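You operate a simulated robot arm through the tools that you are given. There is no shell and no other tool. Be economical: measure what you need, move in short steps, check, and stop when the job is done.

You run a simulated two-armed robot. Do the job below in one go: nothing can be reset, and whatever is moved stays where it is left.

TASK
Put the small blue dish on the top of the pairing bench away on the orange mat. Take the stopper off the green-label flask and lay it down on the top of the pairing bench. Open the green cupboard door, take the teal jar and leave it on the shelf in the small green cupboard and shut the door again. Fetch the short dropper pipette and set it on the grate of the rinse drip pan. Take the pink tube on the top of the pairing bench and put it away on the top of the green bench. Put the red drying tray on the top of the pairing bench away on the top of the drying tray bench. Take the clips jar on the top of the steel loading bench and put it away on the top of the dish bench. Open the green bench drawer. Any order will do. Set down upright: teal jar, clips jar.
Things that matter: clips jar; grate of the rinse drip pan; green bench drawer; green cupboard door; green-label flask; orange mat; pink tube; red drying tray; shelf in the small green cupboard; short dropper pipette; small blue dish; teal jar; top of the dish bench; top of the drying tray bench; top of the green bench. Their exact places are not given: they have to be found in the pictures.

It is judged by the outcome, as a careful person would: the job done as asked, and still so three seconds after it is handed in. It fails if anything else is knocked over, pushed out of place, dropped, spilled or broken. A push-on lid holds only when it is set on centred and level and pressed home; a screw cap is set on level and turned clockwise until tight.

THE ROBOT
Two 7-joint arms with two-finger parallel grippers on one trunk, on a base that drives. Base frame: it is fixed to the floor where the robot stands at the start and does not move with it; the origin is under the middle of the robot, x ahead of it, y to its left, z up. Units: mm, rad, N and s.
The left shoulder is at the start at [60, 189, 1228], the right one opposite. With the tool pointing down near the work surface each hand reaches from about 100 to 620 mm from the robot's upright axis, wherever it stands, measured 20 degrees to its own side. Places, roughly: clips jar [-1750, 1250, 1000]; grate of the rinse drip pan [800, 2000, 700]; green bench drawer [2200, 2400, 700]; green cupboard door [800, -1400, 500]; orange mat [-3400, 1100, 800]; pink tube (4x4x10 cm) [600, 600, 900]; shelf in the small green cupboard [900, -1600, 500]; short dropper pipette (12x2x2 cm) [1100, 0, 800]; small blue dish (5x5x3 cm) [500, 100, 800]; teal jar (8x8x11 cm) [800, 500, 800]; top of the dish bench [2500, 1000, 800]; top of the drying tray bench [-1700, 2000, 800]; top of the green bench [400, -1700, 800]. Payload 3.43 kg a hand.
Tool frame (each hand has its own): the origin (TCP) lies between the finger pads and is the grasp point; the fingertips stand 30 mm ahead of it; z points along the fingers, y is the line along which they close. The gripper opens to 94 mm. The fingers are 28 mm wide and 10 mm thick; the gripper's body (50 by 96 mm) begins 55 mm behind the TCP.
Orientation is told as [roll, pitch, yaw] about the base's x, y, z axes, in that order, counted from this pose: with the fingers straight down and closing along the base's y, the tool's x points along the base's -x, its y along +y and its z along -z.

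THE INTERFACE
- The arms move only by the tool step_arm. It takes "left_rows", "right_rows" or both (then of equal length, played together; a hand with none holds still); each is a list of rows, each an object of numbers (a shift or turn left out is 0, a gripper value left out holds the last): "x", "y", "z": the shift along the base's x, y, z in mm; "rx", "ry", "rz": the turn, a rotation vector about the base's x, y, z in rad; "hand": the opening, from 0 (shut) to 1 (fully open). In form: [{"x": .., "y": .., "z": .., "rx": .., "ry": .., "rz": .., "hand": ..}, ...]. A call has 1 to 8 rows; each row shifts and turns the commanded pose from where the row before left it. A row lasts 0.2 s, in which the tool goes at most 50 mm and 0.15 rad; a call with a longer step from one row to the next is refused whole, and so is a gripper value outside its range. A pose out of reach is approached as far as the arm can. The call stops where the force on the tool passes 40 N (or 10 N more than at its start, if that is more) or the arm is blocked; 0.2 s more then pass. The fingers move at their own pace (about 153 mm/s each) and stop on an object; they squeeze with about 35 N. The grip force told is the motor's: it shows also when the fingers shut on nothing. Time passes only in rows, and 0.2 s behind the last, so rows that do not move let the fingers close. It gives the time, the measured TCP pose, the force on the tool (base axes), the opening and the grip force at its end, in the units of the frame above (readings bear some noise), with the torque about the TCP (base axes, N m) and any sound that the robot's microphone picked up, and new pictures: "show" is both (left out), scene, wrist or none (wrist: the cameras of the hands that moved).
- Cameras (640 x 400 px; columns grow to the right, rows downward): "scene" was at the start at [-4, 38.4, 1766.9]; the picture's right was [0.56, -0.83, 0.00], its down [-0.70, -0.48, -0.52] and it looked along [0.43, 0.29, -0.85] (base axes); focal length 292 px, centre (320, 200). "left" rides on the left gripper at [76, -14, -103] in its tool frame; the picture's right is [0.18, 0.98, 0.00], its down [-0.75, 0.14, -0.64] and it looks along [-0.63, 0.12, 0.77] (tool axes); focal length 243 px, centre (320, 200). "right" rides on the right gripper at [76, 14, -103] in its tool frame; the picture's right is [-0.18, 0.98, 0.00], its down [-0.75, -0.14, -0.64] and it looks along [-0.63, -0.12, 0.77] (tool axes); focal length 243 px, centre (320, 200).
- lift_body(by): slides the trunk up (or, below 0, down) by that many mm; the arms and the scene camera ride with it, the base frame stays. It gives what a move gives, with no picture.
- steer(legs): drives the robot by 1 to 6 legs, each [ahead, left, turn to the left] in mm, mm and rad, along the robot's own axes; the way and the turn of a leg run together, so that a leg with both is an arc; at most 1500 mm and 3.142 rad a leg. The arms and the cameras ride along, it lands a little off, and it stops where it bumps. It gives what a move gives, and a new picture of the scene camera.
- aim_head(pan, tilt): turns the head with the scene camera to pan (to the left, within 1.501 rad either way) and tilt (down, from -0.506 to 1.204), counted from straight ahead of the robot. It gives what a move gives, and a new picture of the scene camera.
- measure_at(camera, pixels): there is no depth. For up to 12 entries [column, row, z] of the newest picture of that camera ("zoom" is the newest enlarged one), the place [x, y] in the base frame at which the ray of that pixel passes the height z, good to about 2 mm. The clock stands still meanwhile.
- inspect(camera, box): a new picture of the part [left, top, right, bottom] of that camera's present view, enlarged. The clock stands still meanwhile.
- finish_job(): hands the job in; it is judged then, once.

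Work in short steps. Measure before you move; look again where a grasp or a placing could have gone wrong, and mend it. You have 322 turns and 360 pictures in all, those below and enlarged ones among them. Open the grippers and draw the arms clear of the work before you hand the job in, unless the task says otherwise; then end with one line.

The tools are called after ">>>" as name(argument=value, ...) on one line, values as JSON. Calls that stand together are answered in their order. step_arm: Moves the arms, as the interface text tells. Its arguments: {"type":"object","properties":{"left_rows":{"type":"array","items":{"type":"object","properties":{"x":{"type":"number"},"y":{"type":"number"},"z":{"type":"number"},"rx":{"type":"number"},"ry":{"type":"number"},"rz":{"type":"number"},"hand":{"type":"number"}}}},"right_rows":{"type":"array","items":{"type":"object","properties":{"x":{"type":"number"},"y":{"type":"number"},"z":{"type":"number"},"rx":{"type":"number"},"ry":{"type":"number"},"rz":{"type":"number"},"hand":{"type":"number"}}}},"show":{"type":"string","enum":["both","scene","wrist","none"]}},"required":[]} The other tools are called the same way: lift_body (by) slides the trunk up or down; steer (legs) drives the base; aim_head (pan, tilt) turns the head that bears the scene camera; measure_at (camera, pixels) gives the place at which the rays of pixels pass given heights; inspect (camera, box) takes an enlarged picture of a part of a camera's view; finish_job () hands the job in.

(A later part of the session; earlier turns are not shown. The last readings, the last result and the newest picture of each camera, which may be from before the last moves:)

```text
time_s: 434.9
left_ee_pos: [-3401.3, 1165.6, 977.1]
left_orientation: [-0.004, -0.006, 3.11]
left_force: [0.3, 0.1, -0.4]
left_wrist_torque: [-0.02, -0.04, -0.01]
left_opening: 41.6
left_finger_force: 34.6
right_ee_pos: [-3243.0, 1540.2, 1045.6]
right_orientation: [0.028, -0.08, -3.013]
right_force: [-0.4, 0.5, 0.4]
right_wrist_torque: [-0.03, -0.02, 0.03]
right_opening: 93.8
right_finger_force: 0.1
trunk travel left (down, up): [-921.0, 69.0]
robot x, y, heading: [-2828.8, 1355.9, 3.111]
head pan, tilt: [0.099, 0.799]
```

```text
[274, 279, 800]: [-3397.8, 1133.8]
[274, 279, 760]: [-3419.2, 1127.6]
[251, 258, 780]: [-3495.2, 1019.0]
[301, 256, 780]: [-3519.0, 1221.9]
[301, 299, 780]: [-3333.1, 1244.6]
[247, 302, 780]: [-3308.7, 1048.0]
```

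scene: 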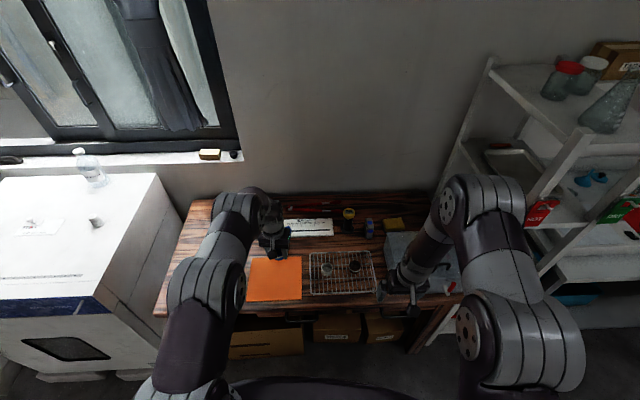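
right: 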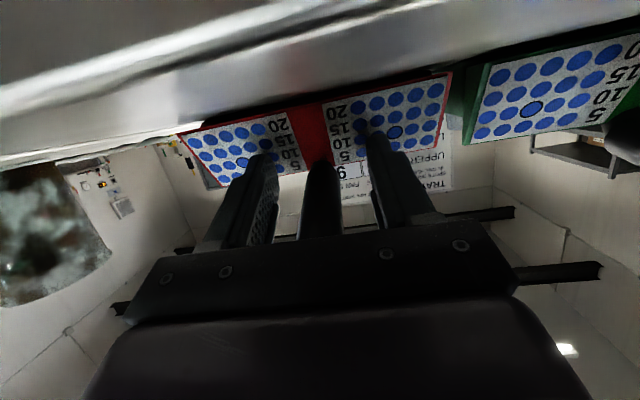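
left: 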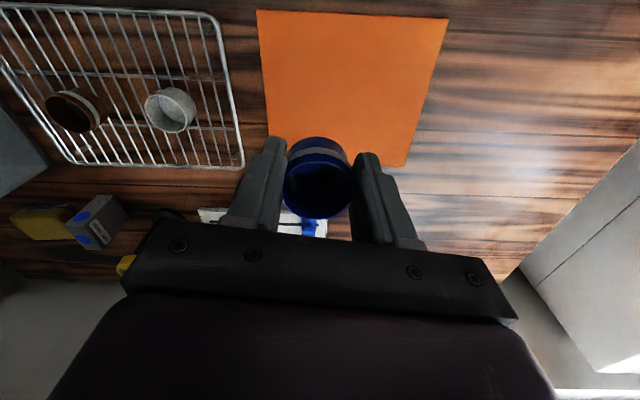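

Mat centre (-3400,1136), z≈800. I shift 28 mm and lower.

>>> step_arm(left_rows=[{"y": -14, "z": -40}, {"y": -14, "z": -40}, {"z": -35}, {"z": -10}, {"z": -5}, {"z": -4}, {"z": -4}], show="wrist")

```text
time_s: 436.5
left_ee_pos: [-3401.8, 1139.4, 839.2]
left_orientation: [-0.002, -0.007, 3.109]
left_force: [0.6, -0.1, -0.3]
left_wrist_torque: [-0.01, 0.01, 0.02]
left_opening: 41.4
left_finger_force: 35.7
right_ee_pos: [-3242.5, 1539.7, 1046.6]
right_orientation: [0.028, -0.081, -3.012]
right_force: [0.1, 0.2, 0.5]
right_wrist_torque: [-0.02, -0.01, -0.01]
right_opening: 93.9
right_finger_force: 0.2
trunk travel left (down, up): [-921.0, 69.0]
robot x, y, heading: [-2829.4, 1351.5, 3.11]
head pan, tilt: [0.099, 0.799]
```

left: 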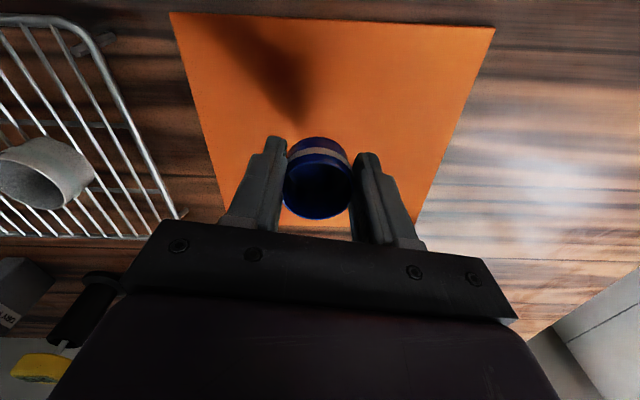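

Not touching yet; I keep lowering gently.

>>> step_arm(left_rows=[{"z": -5}, {"z": -5}, {"z": -5}, {"z": -5}, {"z": -5}, {"z": -5}, {"z": -5}, {"z": -5}], show="wrist")

```text
time_s: 438.5
left_ee_pos: [-3440.4, 1141.9, 863.0]
left_orientation: [0.009, -0.112, 3.102]
left_force: [-0.9, -0.6, -0.4]
left_wrist_torque: [-0.03, -0.03, -0.01]
left_opening: 41.0
left_finger_force: 34.8
left hand out of reach, approached as far as the arm can: row 3, 5, 6, 8
right_ee_pos: [-3241.7, 1540.3, 1045.7]
right_orientation: [0.028, -0.081, -3.013]
right_force: [-0.5, -0.1, -0.3]
right_wrist_torque: [-0.02, -0.03, 0.01]
right_opening: 94.0
right_finger_force: 0.0
trunk travel left (down, up): [-921.0, 69.0]
robot x, y, heading: [-2830.9, 1353.6, 3.108]
head pan, tilt: [0.099, 0.799]
stopped in row 8 (left hand): the arm was blocked; the commanded pose is now the measured one
```

left: 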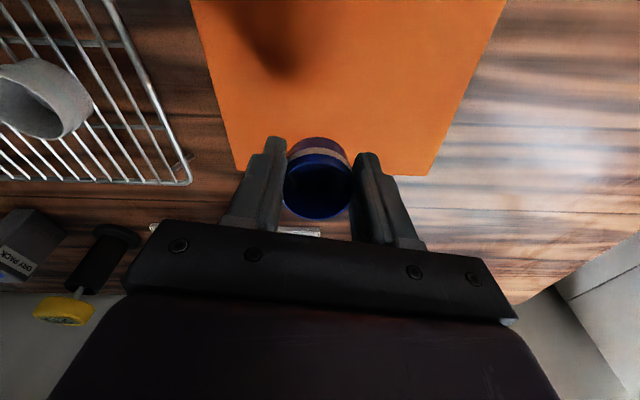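

Reach limit again. I bring the hand back and level, move the base 45 mm closer, and lower with the trunk.

>>> step_arm(left_rows=[{"x": 40, "z": 5, "ry": -0.11}, {"x": 40}], show="none")

>>> steer(legs=[[45, 0, 0]])

>>> lift_body(by=-40)

>>> inspect(camera="left", box=[100, 0, 540, 260])

```text
time_s: 439.1
left_ee_pos: [-3356.2, 1143.3, 864.6]
left_orientation: [0.002, 0.006, 3.104]
left_force: [-0.4, 0.3, -1.0]
left_wrist_torque: [0.0, 0.07, 0.0]
left_opening: 41.5
left_finger_force: 35.5
right_ee_pos: [-3240.7, 1541.6, 1047.1]
right_orientation: [0.029, -0.083, -3.013]
right_force: [0.3, 0.5, 0.8]
right_wrist_torque: [-0.02, 0.03, 0.01]
right_opening: 94.1
right_finger_force: 0.1
trunk travel left (down, up): [-921.0, 69.0]
robot x, y, heading: [-2829.6, 1354.4, 3.108]
head pan, tilt: [0.099, 0.799]
```

```text
time_s: 440.0
left_ee_pos: [-3399.0, 1144.8, 867.2]
left_orientation: [0.001, 0.005, 3.104]
left_force: [0.0, 1.1, -0.7]
left_wrist_torque: [-0.01, 0.04, -0.04]
left_opening: 41.3
left_finger_force: 34.9
right_ee_pos: [-3283.0, 1540.9, 1048.9]
right_orientation: [0.029, -0.086, -3.012]
right_force: [1.3, 1.1, -0.3]
right_wrist_torque: [0.0, 0.06, -0.01]
right_opening: 94.0
right_finger_force: 0.0
trunk travel left (down, up): [-921.0, 69.0]
robot x, y, heading: [-2875.6, 1355.7, 3.106]
head pan, tilt: [0.099, 0.799]
```

scene: 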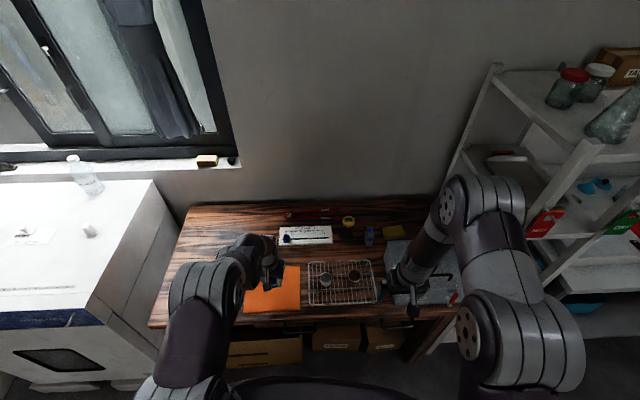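

```text
time_s: 440.8
left_ee_pos: [-3403.5, 1144.6, 824.0]
left_orientation: [0.001, 0.008, 3.104]
left_force: [0.2, 0.0, -0.2]
left_wrist_torque: [0.03, -0.05, -0.02]
left_opening: 41.4
left_finger_force: 34.8
right_ee_pos: [-3289.3, 1540.6, 1006.4]
right_orientation: [0.029, -0.079, -3.013]
right_force: [0.3, 0.5, -0.3]
right_wrist_torque: [-0.02, 0.02, 0.03]
right_opening: 94.1
right_finger_force: 0.1
trunk travel left (down, up): [-881.0, 109.0]
robot x, y, heading: [-2873.5, 1359.9, 3.105]
head pan, tilt: [0.099, 0.799]
```

```text
1.45 times, centred on (320, 130) of left
```

zoom: 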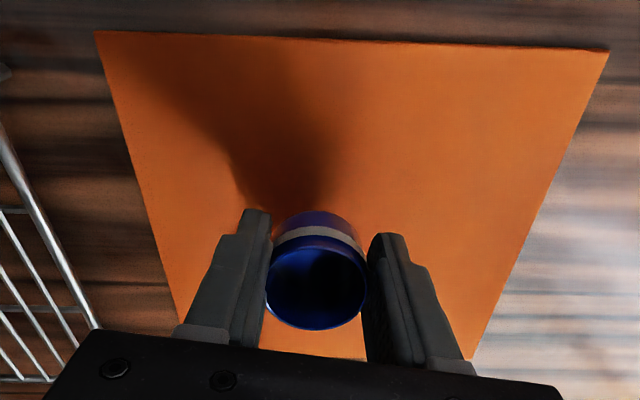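

Centred over the mat. I lower with arm steps (base is closer now).

>>> step_arm(left_rows=[{"z": -6}, {"z": -6}, {"z": -5}, {"z": -5}, {"z": -5}, {"z": -5}], show="wrist")

```text
time_s: 442.2
left_ee_pos: [-3402.8, 1145.4, 793.4]
left_orientation: [0.002, 0.007, 3.103]
left_force: [-0.7, -0.6, -0.5]
left_wrist_torque: [0.0, -0.02, 0.0]
left_opening: 41.0
left_finger_force: 35.1
right_ee_pos: [-3289.2, 1541.0, 1006.8]
right_orientation: [0.029, -0.081, -3.012]
right_force: [0.0, -0.6, 0.5]
right_wrist_torque: [0.03, -0.02, 0.01]
right_opening: 94.0
right_finger_force: 0.1
trunk travel left (down, up): [-881.0, 109.0]
robot x, y, heading: [-2875.4, 1357.5, 3.114]
head pan, tilt: [0.099, 0.799]
```

left: 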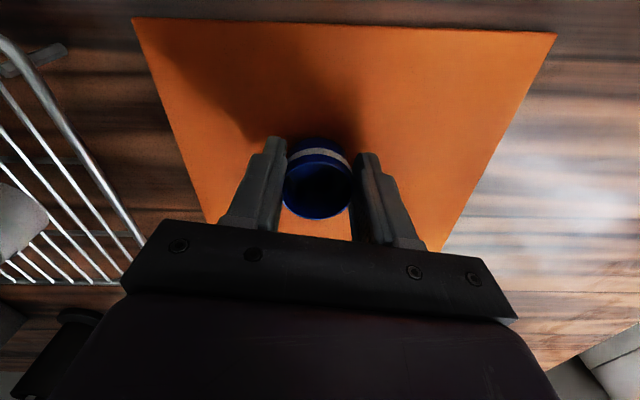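

Close now; continuing in small steps to contact.

>>> step_arm(left_rows=[{"z": -4}, {"z": -4}, {"z": -4}, {"z": -4}, {"z": -4}, {"z": -4}], show="wrist")

```text
time_s: 443.1
left_ee_pos: [-3403.4, 1145.3, 784.9]
left_orientation: [0.004, 0.0, 3.103]
left_force: [8.6, -1.5, 22.0]
left_wrist_torque: [0.07, -0.06, 0.01]
left_opening: 41.0
left_finger_force: 35.0
right_ee_pos: [-3283.3, 1542.6, 1006.9]
right_orientation: [0.031, -0.082, -3.014]
right_force: [-0.5, 1.7, -0.3]
right_wrist_torque: [0.0, 0.0, -0.03]
right_opening: 94.0
right_finger_force: 0.0
trunk travel left (down, up): [-881.0, 109.0]
robot x, y, heading: [-2875.5, 1357.6, 3.117]
head pan, tilt: [0.099, 0.799]
stopped in row 4 (left hand): the force on the tool passed its limit (the readings are from after the stop); the commanded pose is now the measured one
```

left: 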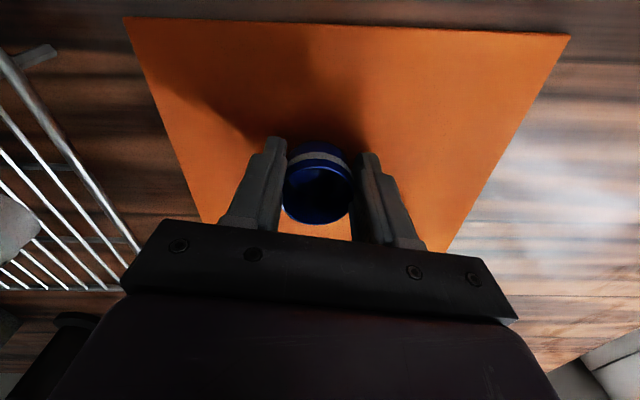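

Contact on the mat. I release the dish and rise.

>>> step_arm(left_rows=[{"z": 1}, {"hand": 0.65}, {"hand": 0.75}, {"z": 25}, {"z": 40}, {"z": 45}, {"z": 45}, {"z": 45}], show="wrist")

```text
time_s: 444.9
left_ee_pos: [-3402.0, 1145.4, 985.7]
left_orientation: [0.002, 0.002, 3.102]
left_force: [0.5, -0.2, -0.9]
left_wrist_torque: [0.0, -0.03, -0.01]
left_opening: 70.6
left_finger_force: 0.0
right_ee_pos: [-3287.4, 1540.5, 1006.4]
right_orientation: [0.03, -0.083, -3.013]
right_force: [-0.4, -0.8, 0.6]
right_wrist_torque: [0.0, 0.02, 0.02]
right_opening: 93.9
right_finger_force: 0.1
trunk travel left (down, up): [-881.0, 109.0]
robot x, y, heading: [-2877.4, 1358.6, 3.117]
head pan, tilt: [0.099, 0.799]
```

left: 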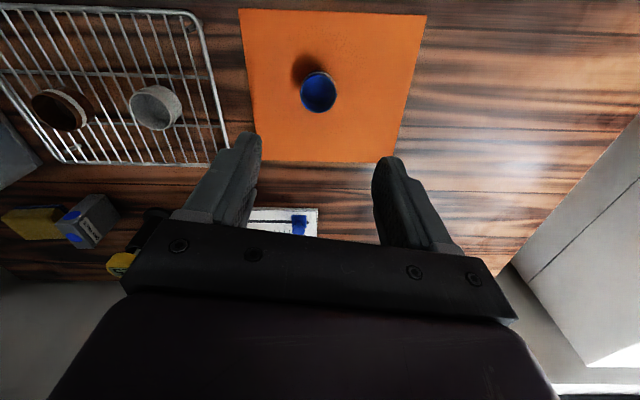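

Dish sits on the mat. Now the clips jar: I back off, turn to face the loading bench and look.

>>> steer(legs=[[-220, 0, 0], [0, 0, -1.56], [0, 0, -1.56], [230, 60, 0]])

>>> lift_body(by=60)

>>> aim_head(pan=-0.1, tilt=0.7)

```text
time_s: 455.5
left_ee_pos: [-1908.1, 1641.6, 984.8]
left_orientation: [0.004, 0.001, 0.0]
left_force: [0.0, -0.2, -0.1]
left_wrist_torque: [0.0, 0.0, 0.01]
left_opening: 70.5
left_finger_force: 0.0
right_ee_pos: [-2008.0, 1241.7, 1006.2]
right_orientation: [0.029, -0.082, 0.168]
right_force: [0.5, -0.7, 0.2]
right_wrist_torque: [0.0, 0.01, 0.0]
right_opening: 93.9
right_finger_force: 0.1
trunk travel left (down, up): [-881.0, 109.0]
robot x, y, heading: [-2425.0, 1410.2, 0.009]
head pan, tilt: [0.099, 0.799]
```

scene: 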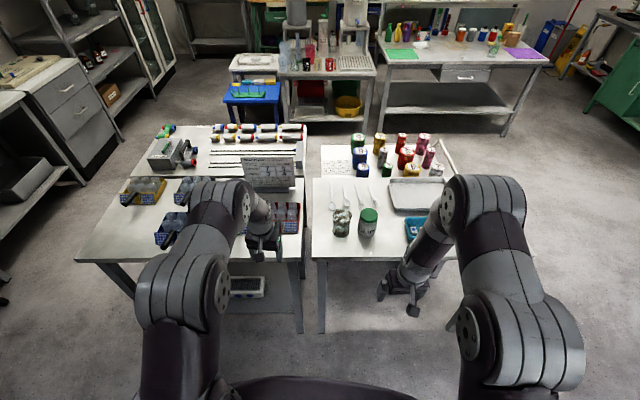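

```text
time_s: 456.5
left_ee_pos: [-1907.6, 1641.2, 1044.4]
left_orientation: [0.003, 0.003, 0.001]
left_force: [-0.7, -0.6, 0.0]
left_wrist_torque: [0.0, -0.01, -0.03]
left_opening: 70.5
left_finger_force: 0.0
right_ee_pos: [-2007.4, 1240.8, 1065.5]
right_orientation: [0.029, -0.08, 0.168]
right_force: [-0.5, 0.0, 0.5]
right_wrist_torque: [0.01, 0.01, 0.0]
right_opening: 94.1
right_finger_force: 0.2
trunk travel left (down, up): [-941.0, 49.0]
robot x, y, heading: [-2428.9, 1407.6, 0.007]
head pan, tilt: [0.099, 0.799]
```

```text
time_s: 457.2
left_ee_pos: [-1907.0, 1640.0, 1043.4]
left_orientation: [0.002, 0.003, 0.001]
left_force: [-0.8, 0.2, 1.4]
left_wrist_torque: [0.04, -0.04, 0.0]
left_opening: 70.7
left_finger_force: 0.1
right_ee_pos: [-2007.7, 1242.1, 1066.3]
right_orientation: [0.029, -0.081, 0.169]
right_force: [0.0, -0.3, -0.4]
right_wrist_torque: [0.0, -0.01, 0.0]
right_opening: 94.0
right_finger_force: 0.1
trunk travel left (down, up): [-941.0, 49.0]
robot x, y, heading: [-2425.6, 1411.8, 0.005]
head pan, tilt: [-0.099, 0.7]
```

scene: 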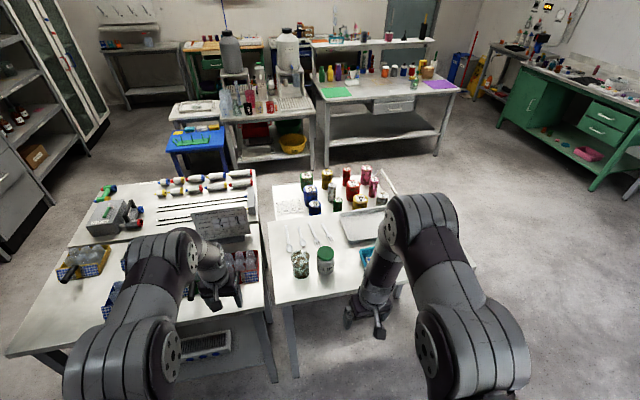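

I measure the jar: lid (325,254) and foot (326,275), and its neighbour.

>>> measure_at(camera="scene", pixels=[[325, 253, 960], [325, 253, 940], [326, 275, 850], [326, 275, 840], [301, 276, 845], [317, 262, 900], [334, 262, 900]])

>>> inspect(camera="scene", box=[260, 210, 400, 310])

```text
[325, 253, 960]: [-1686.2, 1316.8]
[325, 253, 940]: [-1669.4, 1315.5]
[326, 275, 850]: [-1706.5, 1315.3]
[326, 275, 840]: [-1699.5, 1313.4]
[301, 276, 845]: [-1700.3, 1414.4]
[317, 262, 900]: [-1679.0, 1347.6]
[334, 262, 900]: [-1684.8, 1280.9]
```

```text
4.00 times, centred on (330, 260) of scene
```

zoom: 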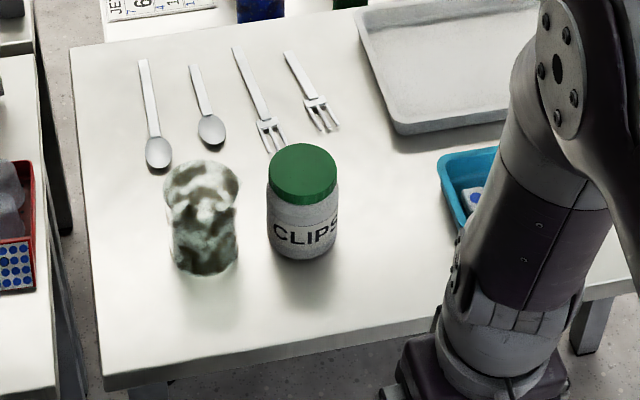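

Gap to the glass jar is ~31 mm, enough for a finger. I drive 270 mm in and straighten the right hand above the jar.

>>> steer(legs=[[270, 0, 0]])

>>> step_arm(right_rows=[{"rz": -0.14, "rx": -0.02, "x": 15, "y": 18, "hand": 0.92}, {"rz": -0.028, "ry": 0.08, "x": 15, "y": 18}, {"x": 15, "y": 18, "z": -10}, {"x": 15, "y": 18, "z": -10}], show="wrist")

```text
time_s: 459.1
left_ee_pos: [-1634.3, 1639.0, 1046.1]
left_orientation: [0.003, 0.001, -0.008]
left_force: [0.3, -0.8, 0.1]
left_wrist_torque: [0.03, -0.01, 0.01]
left_opening: 70.7
left_finger_force: 0.0
right_ee_pos: [-1736.8, 1239.0, 1066.3]
right_orientation: [0.027, -0.082, 0.159]
right_force: [0.7, -1.1, -0.7]
right_wrist_torque: [0.01, -0.03, 0.06]
right_opening: 93.9
right_finger_force: 0.1
trunk travel left (down, up): [-941.0, 49.0]
robot x, y, heading: [-2157.7, 1413.8, -0.001]
head pan, tilt: [-0.099, 0.7]
```

scene: 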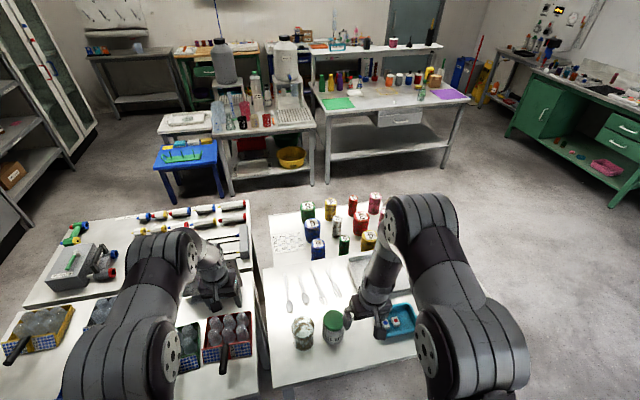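

```text
time_s: 460.1
left_ee_pos: [-1631.7, 1637.5, 1043.8]
left_orientation: [0.002, 0.005, -0.007]
left_force: [0.2, -0.5, 0.5]
left_wrist_torque: [0.0, -0.01, -0.03]
left_opening: 70.5
left_finger_force: 0.1
right_ee_pos: [-1675.5, 1312.9, 1046.5]
right_orientation: [0.009, 0.002, -0.006]
right_force: [1.2, 0.5, 0.0]
right_wrist_torque: [0.0, -0.01, -0.03]
right_opening: 86.4
right_finger_force: 0.1
trunk travel left (down, up): [-941.0, 49.0]
robot x, y, heading: [-2154.9, 1410.7, 0.004]
head pan, tilt: [-0.099, 0.7]
```

right: 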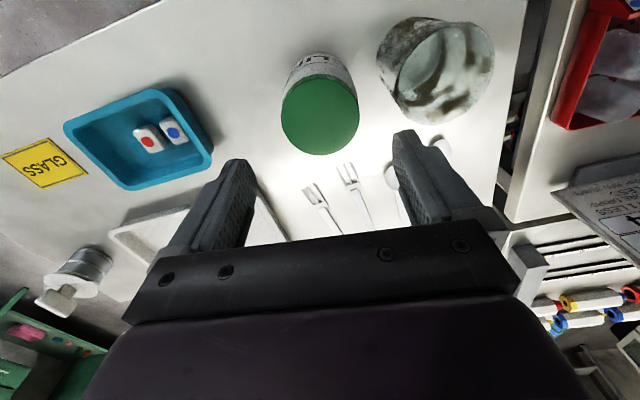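

I measure the lid (320,113) and the glass jar edge (378,65).

>>> measure_at(camera="right", pixels=[[320, 114, 950], [282, 112, 950], [358, 108, 950], [320, 114, 940], [385, 75, 950], [318, 62, 850]])

```text
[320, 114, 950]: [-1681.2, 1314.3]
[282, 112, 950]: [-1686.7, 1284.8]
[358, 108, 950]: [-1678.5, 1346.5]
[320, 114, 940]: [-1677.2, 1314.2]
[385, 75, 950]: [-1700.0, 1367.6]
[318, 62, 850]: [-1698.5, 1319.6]
```

Lid centre (-1681,1315). I narrow the opening slightly and lower around the jar, then close.

>>> step_arm(right_rows=[{"x": -3, "y": 1, "z": -40, "hand": 0.85}, {"x": -1, "z": -40}, {"z": -35}, {"z": -24}, {"hand": 0}, {"hand": 0}, {"hand": 0}], show="wrist")

```text
time_s: 461.7
left_ee_pos: [-1634.6, 1637.7, 1045.3]
left_orientation: [0.002, 0.003, -0.006]
left_force: [-0.1, -0.3, 0.2]
left_wrist_torque: [-0.02, 0.02, 0.01]
left_opening: 70.6
left_finger_force: 0.0
right_ee_pos: [-1681.4, 1313.7, 909.0]
right_orientation: [0.009, -0.002, -0.008]
right_force: [2.5, -1.6, 15.5]
right_wrist_torque: [-0.16, -0.25, -0.04]
right_opening: 73.7
right_finger_force: 35.2
trunk travel left (down, up): [-941.0, 49.0]
robot x, y, heading: [-2151.9, 1411.0, 0.0]
head pan, tilt: [-0.099, 0.7]
```

right: 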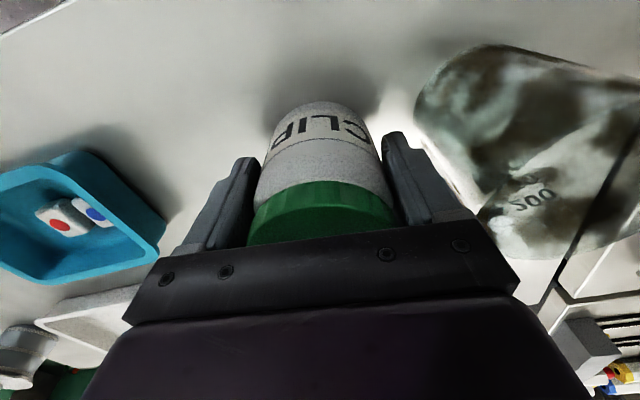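

Gripped (73.7 mm). I lift it clear and check.

>>> step_arm(right_rows=[{"z": 10}, {"z": 30}, {"z": 40}, {"z": 40}], show="wrist")

```text
time_s: 462.7
left_ee_pos: [-1633.1, 1636.8, 1044.9]
left_orientation: [0.002, 0.003, -0.008]
left_force: [-0.3, 0.0, -0.8]
left_wrist_torque: [0.03, -0.01, -0.01]
left_opening: 70.4
left_finger_force: 0.0
right_ee_pos: [-1680.9, 1312.2, 1027.4]
right_orientation: [0.009, 0.001, -0.007]
right_force: [0.0, -0.7, 0.3]
right_wrist_torque: [0.0, -0.04, -0.03]
right_opening: 73.9
right_finger_force: 34.9
trunk travel left (down, up): [-941.0, 49.0]
robot x, y, heading: [-2151.8, 1410.5, -0.001]
head pan, tilt: [-0.099, 0.7]
```

right: 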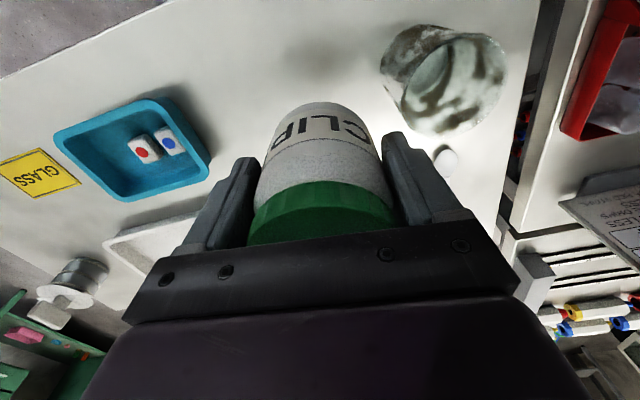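

Jar held, level. Now the long way to the dish bench: back off, south, east along y≈−780, into the rear aisle.

>>> steer(legs=[[-450, 0, 0], [0, -1400, 0], [1500, 0, 0], [800, 0, 0], [0, -790, 0], [1000, 0, 0]])

>>> aim_head(pan=0.2, tilt=0.5)

```text
time_s: 491.6
left_ee_pos: [1176.9, -582.0, 1045.5]
left_orientation: [0.0, 0.005, -0.008]
left_force: [-0.6, 0.2, 0.1]
left_wrist_torque: [0.04, -0.01, 0.0]
left_opening: 70.6
left_finger_force: 0.1
right_ee_pos: [1129.7, -907.6, 1026.9]
right_orientation: [0.008, 0.0, -0.004]
right_force: [0.1, -0.6, -0.6]
right_wrist_torque: [-0.03, 0.02, -0.02]
right_opening: 73.6
right_finger_force: 34.7
trunk travel left (down, up): [-941.0, 49.0]
robot x, y, heading: [655.0, -812.2, -0.004]
head pan, tilt: [-0.099, 0.7]
```

scene: 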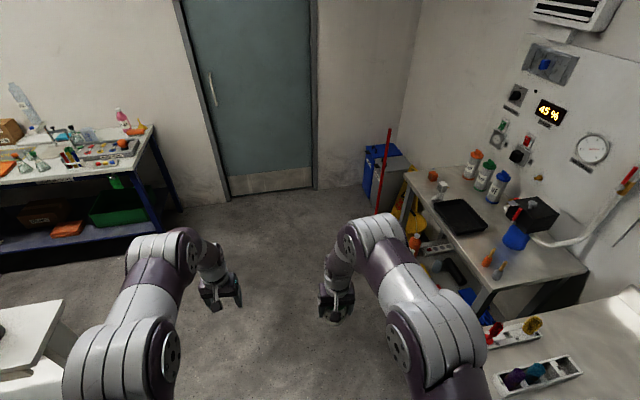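

```text
time_s: 492.4
left_ee_pos: [1177.2, -582.8, 1043.8]
left_orientation: [0.003, 0.004, -0.008]
left_force: [0.5, -0.6, -0.8]
left_wrist_torque: [-0.03, -0.01, -0.02]
left_opening: 70.4
left_finger_force: 0.0
right_ee_pos: [1131.1, -906.9, 1026.9]
right_orientation: [0.009, 0.002, -0.006]
right_force: [0.2, 0.5, 0.0]
right_wrist_torque: [0.0, 0.02, -0.02]
right_opening: 73.8
right_finger_force: 35.0
trunk travel left (down, up): [-941.0, 49.0]
robot x, y, heading: [656.5, -808.7, 0.003]
head pan, tilt: [0.201, 0.499]
```

scene: 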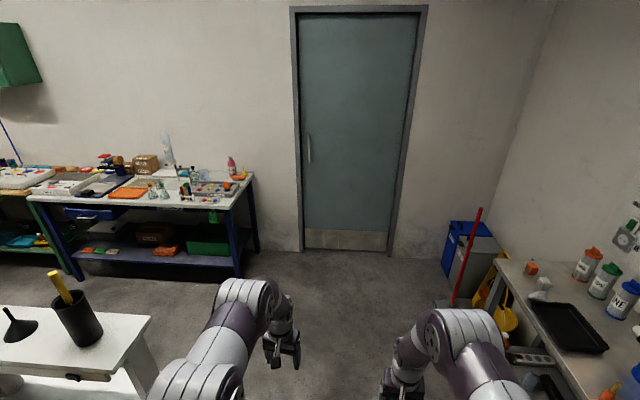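

I measure the blue dish bench's position.

>>> measure_at(camera="scene", pixels=[[238, 277, 0], [75, 279, 0], [228, 210, 800], [30, 198, 800], [105, 207, 800], [255, 176, 800], [160, 200, 800]])

>>> inspect(camera="scene", box=[0, 130, 280, 290])

```text
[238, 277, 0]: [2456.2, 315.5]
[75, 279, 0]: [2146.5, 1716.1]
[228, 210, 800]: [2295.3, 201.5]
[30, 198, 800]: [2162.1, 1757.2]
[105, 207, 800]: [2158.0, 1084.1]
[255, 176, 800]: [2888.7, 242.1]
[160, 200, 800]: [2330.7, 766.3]
```

```text
2.29 times, centred on (140, 210) of scene
```

zoom: 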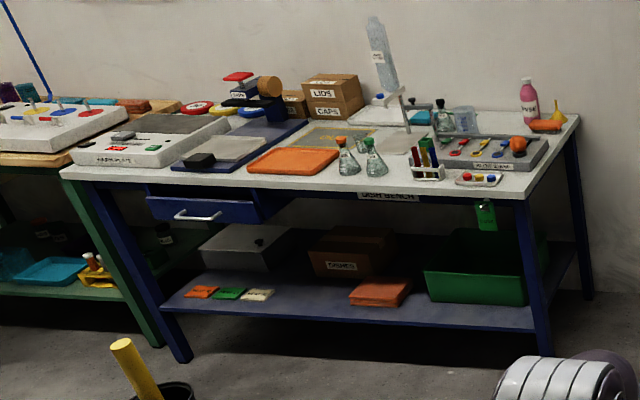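

Crowded, so I go closer: ahead 900, then left up the aisle, and view the top.

>>> steer(legs=[[900, 0, 0], [0, 1500, 0], [0, 150, 0]])

>>> aim_head(pan=0.0, tilt=0.75)

```text
time_s: 505.3
left_ee_pos: [2041.9, 1111.4, 1043.6]
left_orientation: [0.006, 0.003, 0.013]
left_force: [-0.5, -0.6, -0.4]
left_wrist_torque: [0.0, 0.01, 0.03]
left_opening: 70.8
left_finger_force: 0.1
right_ee_pos: [2001.7, 784.5, 1026.8]
right_orientation: [0.012, 0.002, 0.013]
right_force: [-0.5, -0.6, -0.7]
right_wrist_torque: [0.0, 0.01, -0.02]
right_opening: 73.7
right_finger_force: 35.0
trunk travel left (down, up): [-941.0, 49.0]
robot x, y, heading: [1527.3, 876.9, 0.019]
head pan, tilt: [0.201, 0.499]
```

scene: 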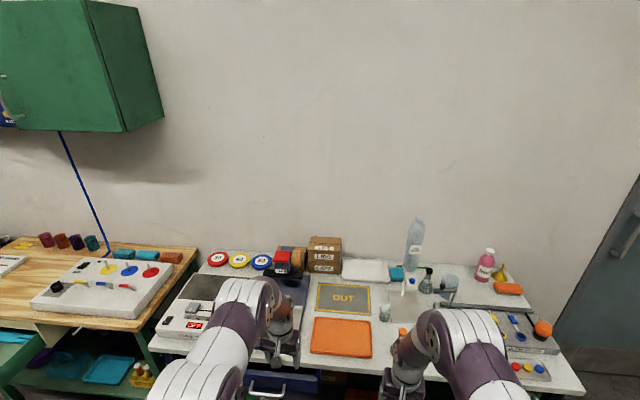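

```text
time_s: 506.1
left_ee_pos: [2042.2, 1114.5, 1043.8]
left_orientation: [-0.001, 0.004, 0.013]
left_force: [-0.1, 0.2, 0.6]
left_wrist_torque: [-0.01, 0.02, 0.0]
left_opening: 70.4
left_finger_force: 0.0
right_ee_pos: [2002.4, 788.0, 1026.4]
right_orientation: [0.01, 0.001, 0.014]
right_force: [0.1, 0.4, -0.6]
right_wrist_torque: [-0.01, 0.0, -0.03]
right_opening: 73.5
right_finger_force: 35.2
trunk travel left (down, up): [-941.0, 49.0]
robot x, y, heading: [1525.9, 874.3, 0.021]
head pan, tilt: [0.0, 0.75]
```

scene: 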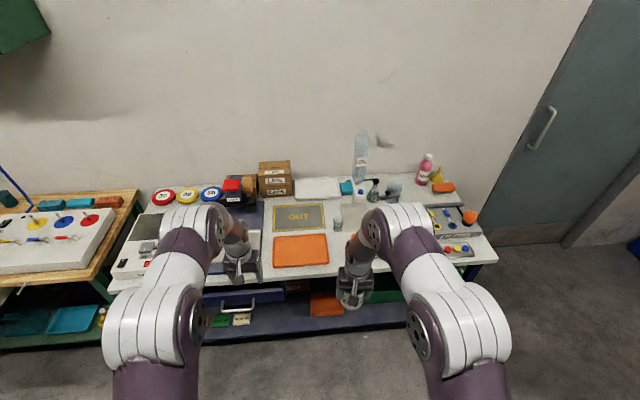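

I enlarge the bench top and look with the right wrist camera for a free spot.

>>> inspect(camera="scene", box=[230, 160, 510, 320])

>>> measure_at(camera="scene", pixels=[[330, 262, 800], [330, 275, 800], [345, 230, 800], [328, 235, 800], [276, 235, 800], [395, 275, 800], [355, 215, 800]])

```text
2.29 times, centred on (370, 240) of scene
```

zoom: 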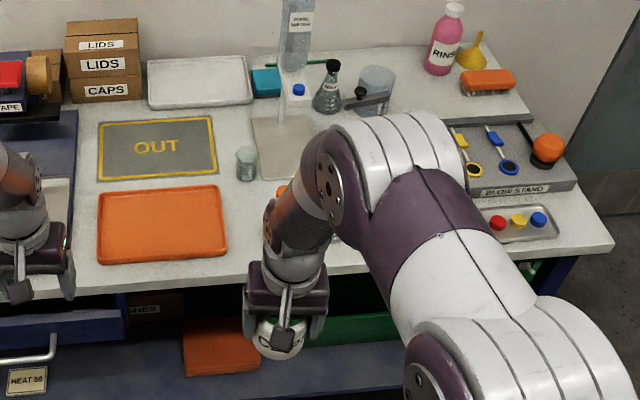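

```text
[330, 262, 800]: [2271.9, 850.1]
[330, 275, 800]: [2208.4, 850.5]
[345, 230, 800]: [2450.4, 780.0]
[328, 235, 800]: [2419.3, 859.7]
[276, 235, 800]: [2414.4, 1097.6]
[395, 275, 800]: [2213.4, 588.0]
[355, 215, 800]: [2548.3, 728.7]
```

The right arm hides part of the front; I strafe left 220 mm to see it.

>>> steer(legs=[[0, 230, 0]])

>>> inspect(camera="scene", box=[280, 160, 560, 320])

```text
time_s: 507.8
left_ee_pos: [2036.5, 1347.6, 1043.7]
left_orientation: [0.004, 0.003, 0.017]
left_force: [0.0, -0.9, -0.1]
left_wrist_torque: [-0.02, -0.02, 0.03]
left_opening: 70.4
left_finger_force: 0.1
right_ee_pos: [1996.8, 1020.9, 1027.4]
right_orientation: [0.011, 0.001, 0.018]
right_force: [0.4, 0.5, -0.5]
right_wrist_torque: [0.0, 0.0, 0.0]
right_opening: 74.0
right_finger_force: 35.0
trunk travel left (down, up): [-941.0, 49.0]
robot x, y, heading: [1519.6, 1105.6, 0.025]
head pan, tilt: [0.0, 0.75]
```

scene: 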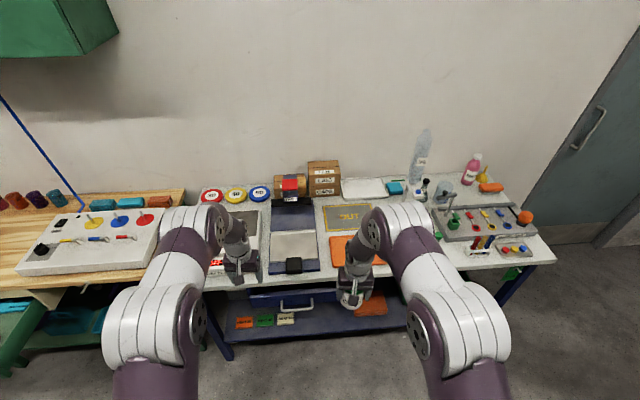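

```text
2.29 times, centred on (420, 240) of scene
```

zoom: 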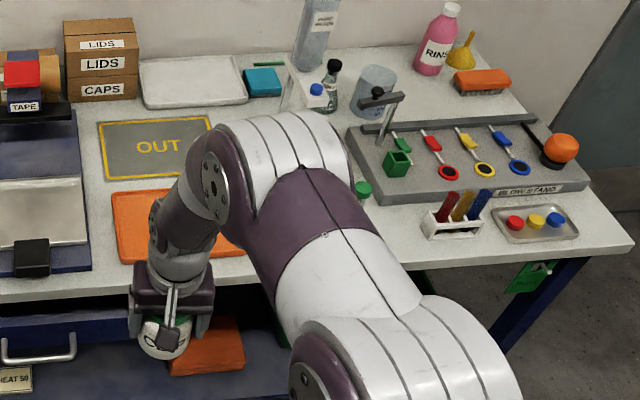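

A candidate is the front strip between the orange tray and the flasks, near (2265,800). I move the hand just short of it and check with the wrist camera.

>>> steer(legs=[[130, -218, 0]])

>>> step_arm(right_rows=[{"x": 40}, {"x": 40}], show="both")

```text
time_s: 509.7
left_ee_pos: [2169.7, 1128.8, 1044.5]
left_orientation: [0.002, 0.002, 0.015]
left_force: [0.2, 0.1, -0.1]
left_wrist_torque: [-0.01, 0.01, 0.0]
left_opening: 70.3
left_finger_force: 0.0
right_ee_pos: [2129.5, 801.1, 1027.4]
right_orientation: [0.009, 0.001, 0.017]
right_force: [0.0, 0.6, -0.6]
right_wrist_torque: [-0.02, -0.01, 0.03]
right_opening: 73.7
right_finger_force: 34.9
trunk travel left (down, up): [-941.0, 49.0]
robot x, y, heading: [1651.1, 890.5, 0.025]
head pan, tilt: [0.0, 0.75]
```

scene: 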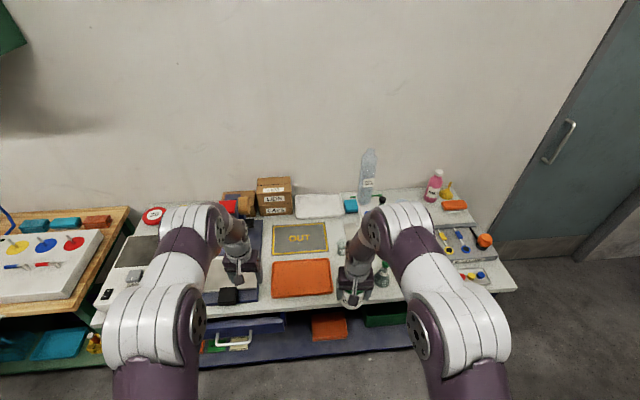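

```text
time_s: 510.3
left_ee_pos: [2170.4, 1129.0, 1043.1]
left_orientation: [0.002, 0.004, 0.014]
left_force: [0.4, 0.2, -0.1]
left_wrist_torque: [0.01, -0.03, -0.02]
left_opening: 70.3
left_finger_force: 0.0
right_ee_pos: [2212.3, 802.0, 1024.3]
right_orientation: [0.01, 0.003, 0.016]
right_force: [0.0, 0.3, -0.6]
right_wrist_torque: [-0.01, 0.05, 0.01]
right_opening: 73.8
right_finger_force: 35.5
trunk travel left (down, up): [-941.0, 49.0]
robot x, y, heading: [1650.3, 892.4, 0.026]
head pan, tilt: [0.0, 0.75]
```

scene: 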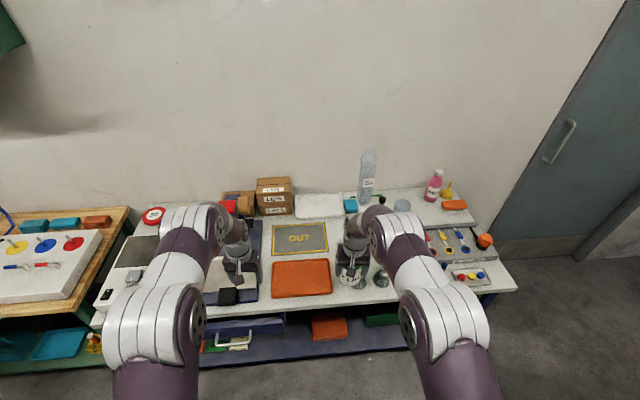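
right: 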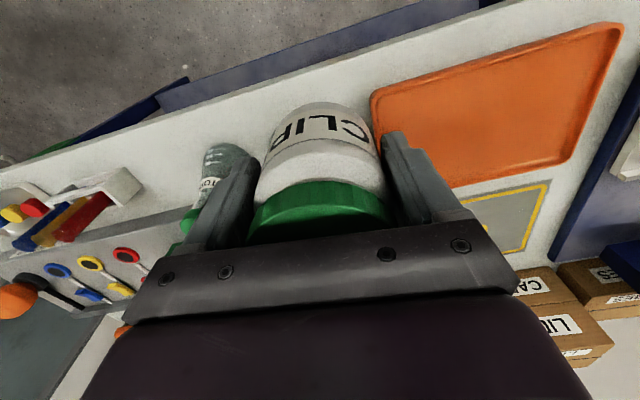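

I enlarge the scene near the hand to see the flasks and front strip.

>>> inspect(camera="scene", box=[260, 210, 440, 320])

>>> measure_at(camera="right", pixels=[[372, 92, 800], [215, 150, 800], [280, 85, 800], [350, 62, 800], [240, 105, 800], [205, 190, 800]])

```text
3.56 times, centred on (350, 265) of scene
```

zoom: 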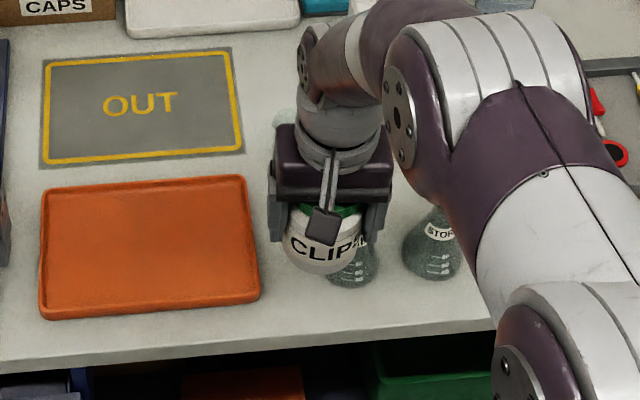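

```text
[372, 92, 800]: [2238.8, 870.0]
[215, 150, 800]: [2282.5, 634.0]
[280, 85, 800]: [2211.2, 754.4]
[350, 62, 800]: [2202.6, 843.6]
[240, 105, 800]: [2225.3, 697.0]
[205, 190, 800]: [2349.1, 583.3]
```

I measure the gap between the orange tray's right edge and the first flask.

>>> measure_at(camera="zoom", pixels=[[259, 285, 812], [252, 200, 812], [325, 270, 805], [352, 287, 800], [378, 268, 805], [404, 262, 805], [432, 279, 800], [300, 342, 800], [275, 125, 800], [345, 240, 840]])

```text
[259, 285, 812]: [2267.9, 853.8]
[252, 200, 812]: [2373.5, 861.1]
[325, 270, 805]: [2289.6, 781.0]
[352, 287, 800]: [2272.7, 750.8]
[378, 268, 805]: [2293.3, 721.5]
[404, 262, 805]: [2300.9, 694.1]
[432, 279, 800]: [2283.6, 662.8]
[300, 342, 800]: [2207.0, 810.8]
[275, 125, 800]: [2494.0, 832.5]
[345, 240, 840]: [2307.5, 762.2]
```

A better spot is behind the flasks at (2405,800), ≥100 mm from flask and beaker. I raise the trunk, then drive in over it.

>>> lift_body(by=45)

>>> steer(legs=[[190, -3, 0]])

>>> inspect(camera="right", box=[0, 0, 640, 400])

>>> inspect(camera="scene", box=[250, 200, 450, 330])

```text
time_s: 511.2
left_ee_pos: [2168.8, 1127.5, 1089.7]
left_orientation: [0.001, 0.003, 0.013]
left_force: [-0.2, 0.2, -0.3]
left_wrist_torque: [-0.01, 0.03, -0.01]
left_opening: 70.5
left_finger_force: 0.0
right_ee_pos: [2211.3, 802.3, 1071.1]
right_orientation: [0.008, 0.002, 0.015]
right_force: [1.0, -0.5, -0.1]
right_wrist_torque: [0.01, 0.05, 0.02]
right_opening: 73.7
right_finger_force: 35.2
trunk travel left (down, up): [-986.0, 4.0]
robot x, y, heading: [1653.9, 890.2, 0.021]
head pan, tilt: [0.0, 0.75]
```

```text
time_s: 512.7
left_ee_pos: [2359.4, 1127.7, 1090.8]
left_orientation: [0.001, 0.0, 0.014]
left_force: [-0.1, 0.3, 0.7]
left_wrist_torque: [0.03, -0.05, -0.01]
left_opening: 70.6
left_finger_force: 0.1
right_ee_pos: [2400.9, 801.7, 1073.1]
right_orientation: [0.008, -0.001, 0.013]
right_force: [-0.7, 0.2, -0.1]
right_wrist_torque: [-0.03, 0.0, 0.0]
right_opening: 73.2
right_finger_force: 34.9
trunk travel left (down, up): [-986.0, 4.0]
robot x, y, heading: [1848.4, 892.3, 0.017]
head pan, tilt: [0.0, 0.75]
```

scene: 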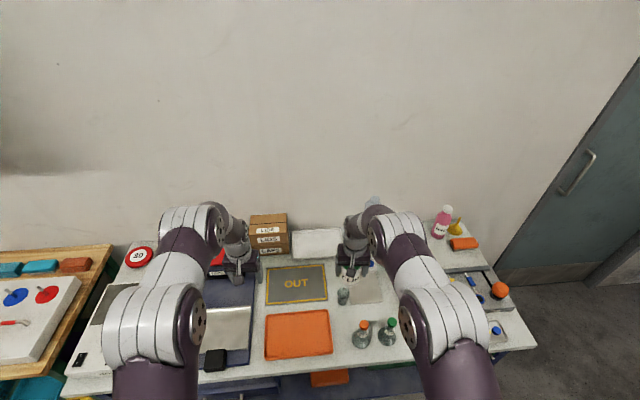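

```text
1.00 times, centred on (320, 200) of right
```

zoom: 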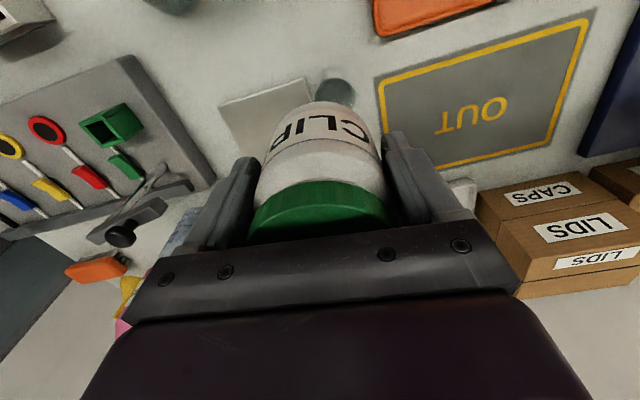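

```text
3.08 times, centred on (350, 265) of scene
```

zoom: 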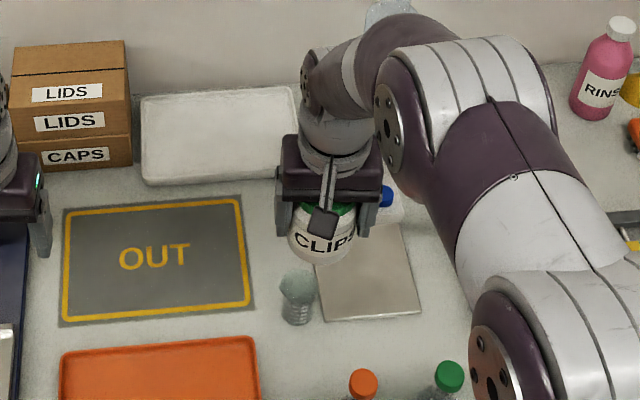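

I measure beaker, plate and flask positions from this clearer view.

>>> measure_at(camera="zoom", pixels=[[297, 322, 800], [297, 285, 860], [330, 320, 800], [420, 312, 800], [255, 320, 800], [363, 385, 900], [448, 378, 900], [345, 350, 800], [400, 350, 800], [258, 345, 812]])

```text
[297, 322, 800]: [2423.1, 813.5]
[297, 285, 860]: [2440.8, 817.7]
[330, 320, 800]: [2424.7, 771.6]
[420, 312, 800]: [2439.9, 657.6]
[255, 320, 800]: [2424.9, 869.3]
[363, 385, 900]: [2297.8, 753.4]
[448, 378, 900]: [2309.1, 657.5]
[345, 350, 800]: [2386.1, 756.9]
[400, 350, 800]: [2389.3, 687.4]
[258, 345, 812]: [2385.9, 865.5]
```

Free zone is x 2335–2420; I choose (2364,806): ~18 mm clear of flask and beaker. I shift there and lower.

>>> step_arm(right_rows=[{"x": -18, "y": 2, "z": -20}, {"x": -19, "y": 2, "z": -30}, {"z": -40}, {"z": -40}], show="none")

>>> inspect(camera="right", box=[0, 0, 640, 400])

>>> inspect(camera="scene", box=[270, 230, 430, 340])

```text
time_s: 513.8
left_ee_pos: [2360.4, 1127.1, 1091.3]
left_orientation: [0.001, 0.001, 0.014]
left_force: [-0.3, -0.5, 0.1]
left_wrist_torque: [0.02, 0.0, 0.0]
left_opening: 70.6
left_finger_force: 0.1
right_ee_pos: [2368.8, 806.1, 951.1]
right_orientation: [0.012, -0.015, 0.013]
right_force: [-9.7, -0.8, 23.2]
right_wrist_torque: [0.15, -0.08, 0.04]
right_opening: 74.0
right_finger_force: 35.2
trunk travel left (down, up): [-986.0, 4.0]
robot x, y, heading: [1846.8, 886.2, 0.02]
head pan, tilt: [0.0, 0.75]
stopped in row 4 (right hand): the force on the tool passed its limit (the readings are from after the stop); the commanded pose is now the measured one
```

```text
1.00 times, centred on (320, 200) of right
```

zoom: 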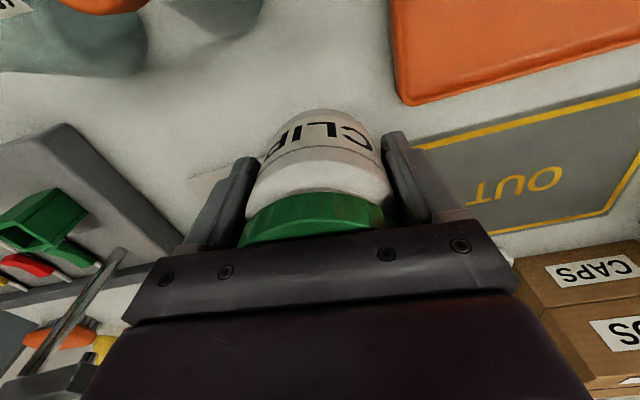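

```text
3.64 times, centred on (350, 285) of scene
```

zoom: 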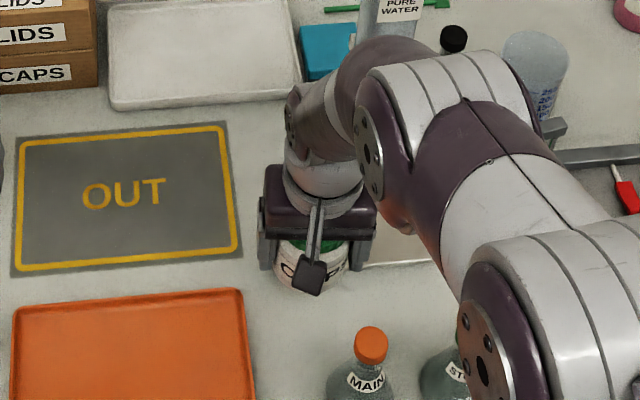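

Contact came early (jar bottom ≈887): either this bench is higher or the hidden beaker is below. I raise and re-measure with the wrist camera.

>>> step_arm(right_rows=[{"z": 40}, {"z": 45}, {"x": 30, "z": 35}, {"x": 30}], show="both")

>>> inspect(camera="scene", box=[270, 230, 430, 340])

```text
time_s: 514.8
left_ee_pos: [2364.6, 1126.5, 1088.2]
left_orientation: [0.003, 0.004, 0.012]
left_force: [0.7, -0.7, -1.0]
left_wrist_torque: [0.0, 0.02, 0.03]
left_opening: 70.4
left_finger_force: 0.1
right_ee_pos: [2432.3, 805.9, 1067.8]
right_orientation: [0.013, -0.011, 0.012]
right_force: [0.8, -1.6, -0.6]
right_wrist_torque: [0.01, 0.03, 0.04]
right_opening: 73.7
right_finger_force: 35.5
trunk travel left (down, up): [-986.0, 4.0]
robot x, y, heading: [1841.2, 889.3, 0.019]
head pan, tilt: [0.0, 0.75]
```

scene: 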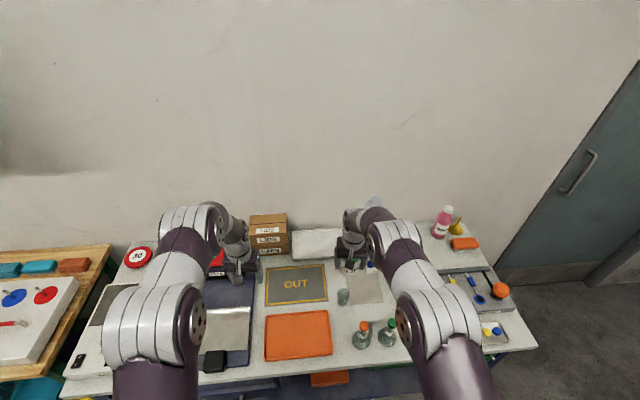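
right: 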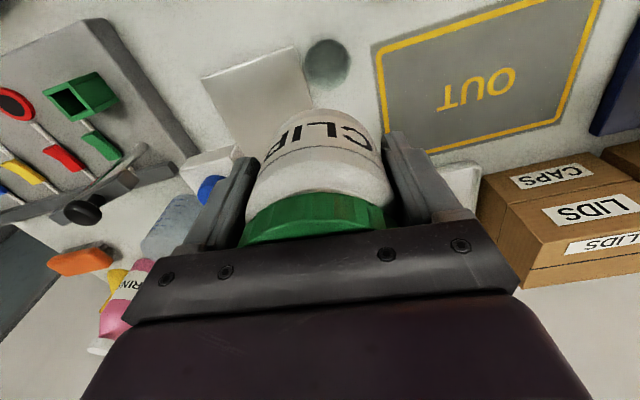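

```text
3.64 times, centred on (350, 285) of scene
```

zoom: 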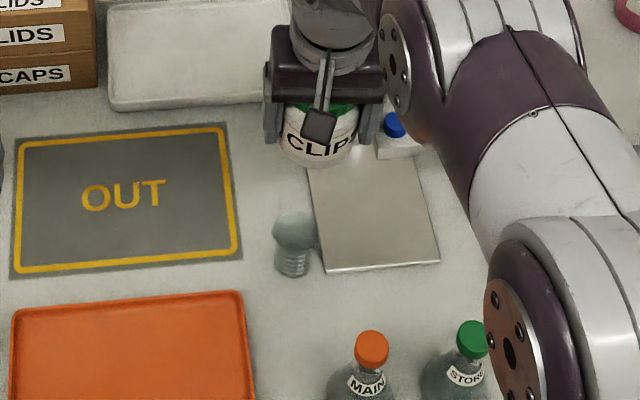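

The beaker still stands. I triangulate the plate's front corners (right cam (297,47),(202,77); scene zoom (325,272),(440,262)) to get the true bench height.

>>> measure_at(camera="zoom", pixels=[[325, 272, 800], [325, 272, 880], [440, 262, 800], [440, 262, 880], [292, 272, 850], [292, 230, 900]])

>>> measure_at(camera="right", pixels=[[297, 47, 800], [297, 47, 880], [202, 77, 800], [202, 77, 880], [327, 62, 850], [327, 62, 900], [380, 45, 850], [385, 152, 850]])

```text
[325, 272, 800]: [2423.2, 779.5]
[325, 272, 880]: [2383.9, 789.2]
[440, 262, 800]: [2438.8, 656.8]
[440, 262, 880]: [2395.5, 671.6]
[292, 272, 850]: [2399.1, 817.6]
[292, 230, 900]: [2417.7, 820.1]
```

```text
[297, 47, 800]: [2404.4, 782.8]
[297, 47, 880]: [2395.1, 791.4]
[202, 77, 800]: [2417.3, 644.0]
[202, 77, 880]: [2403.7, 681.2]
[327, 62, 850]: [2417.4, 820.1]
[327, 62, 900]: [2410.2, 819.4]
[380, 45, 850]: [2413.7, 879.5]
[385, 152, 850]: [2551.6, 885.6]
```

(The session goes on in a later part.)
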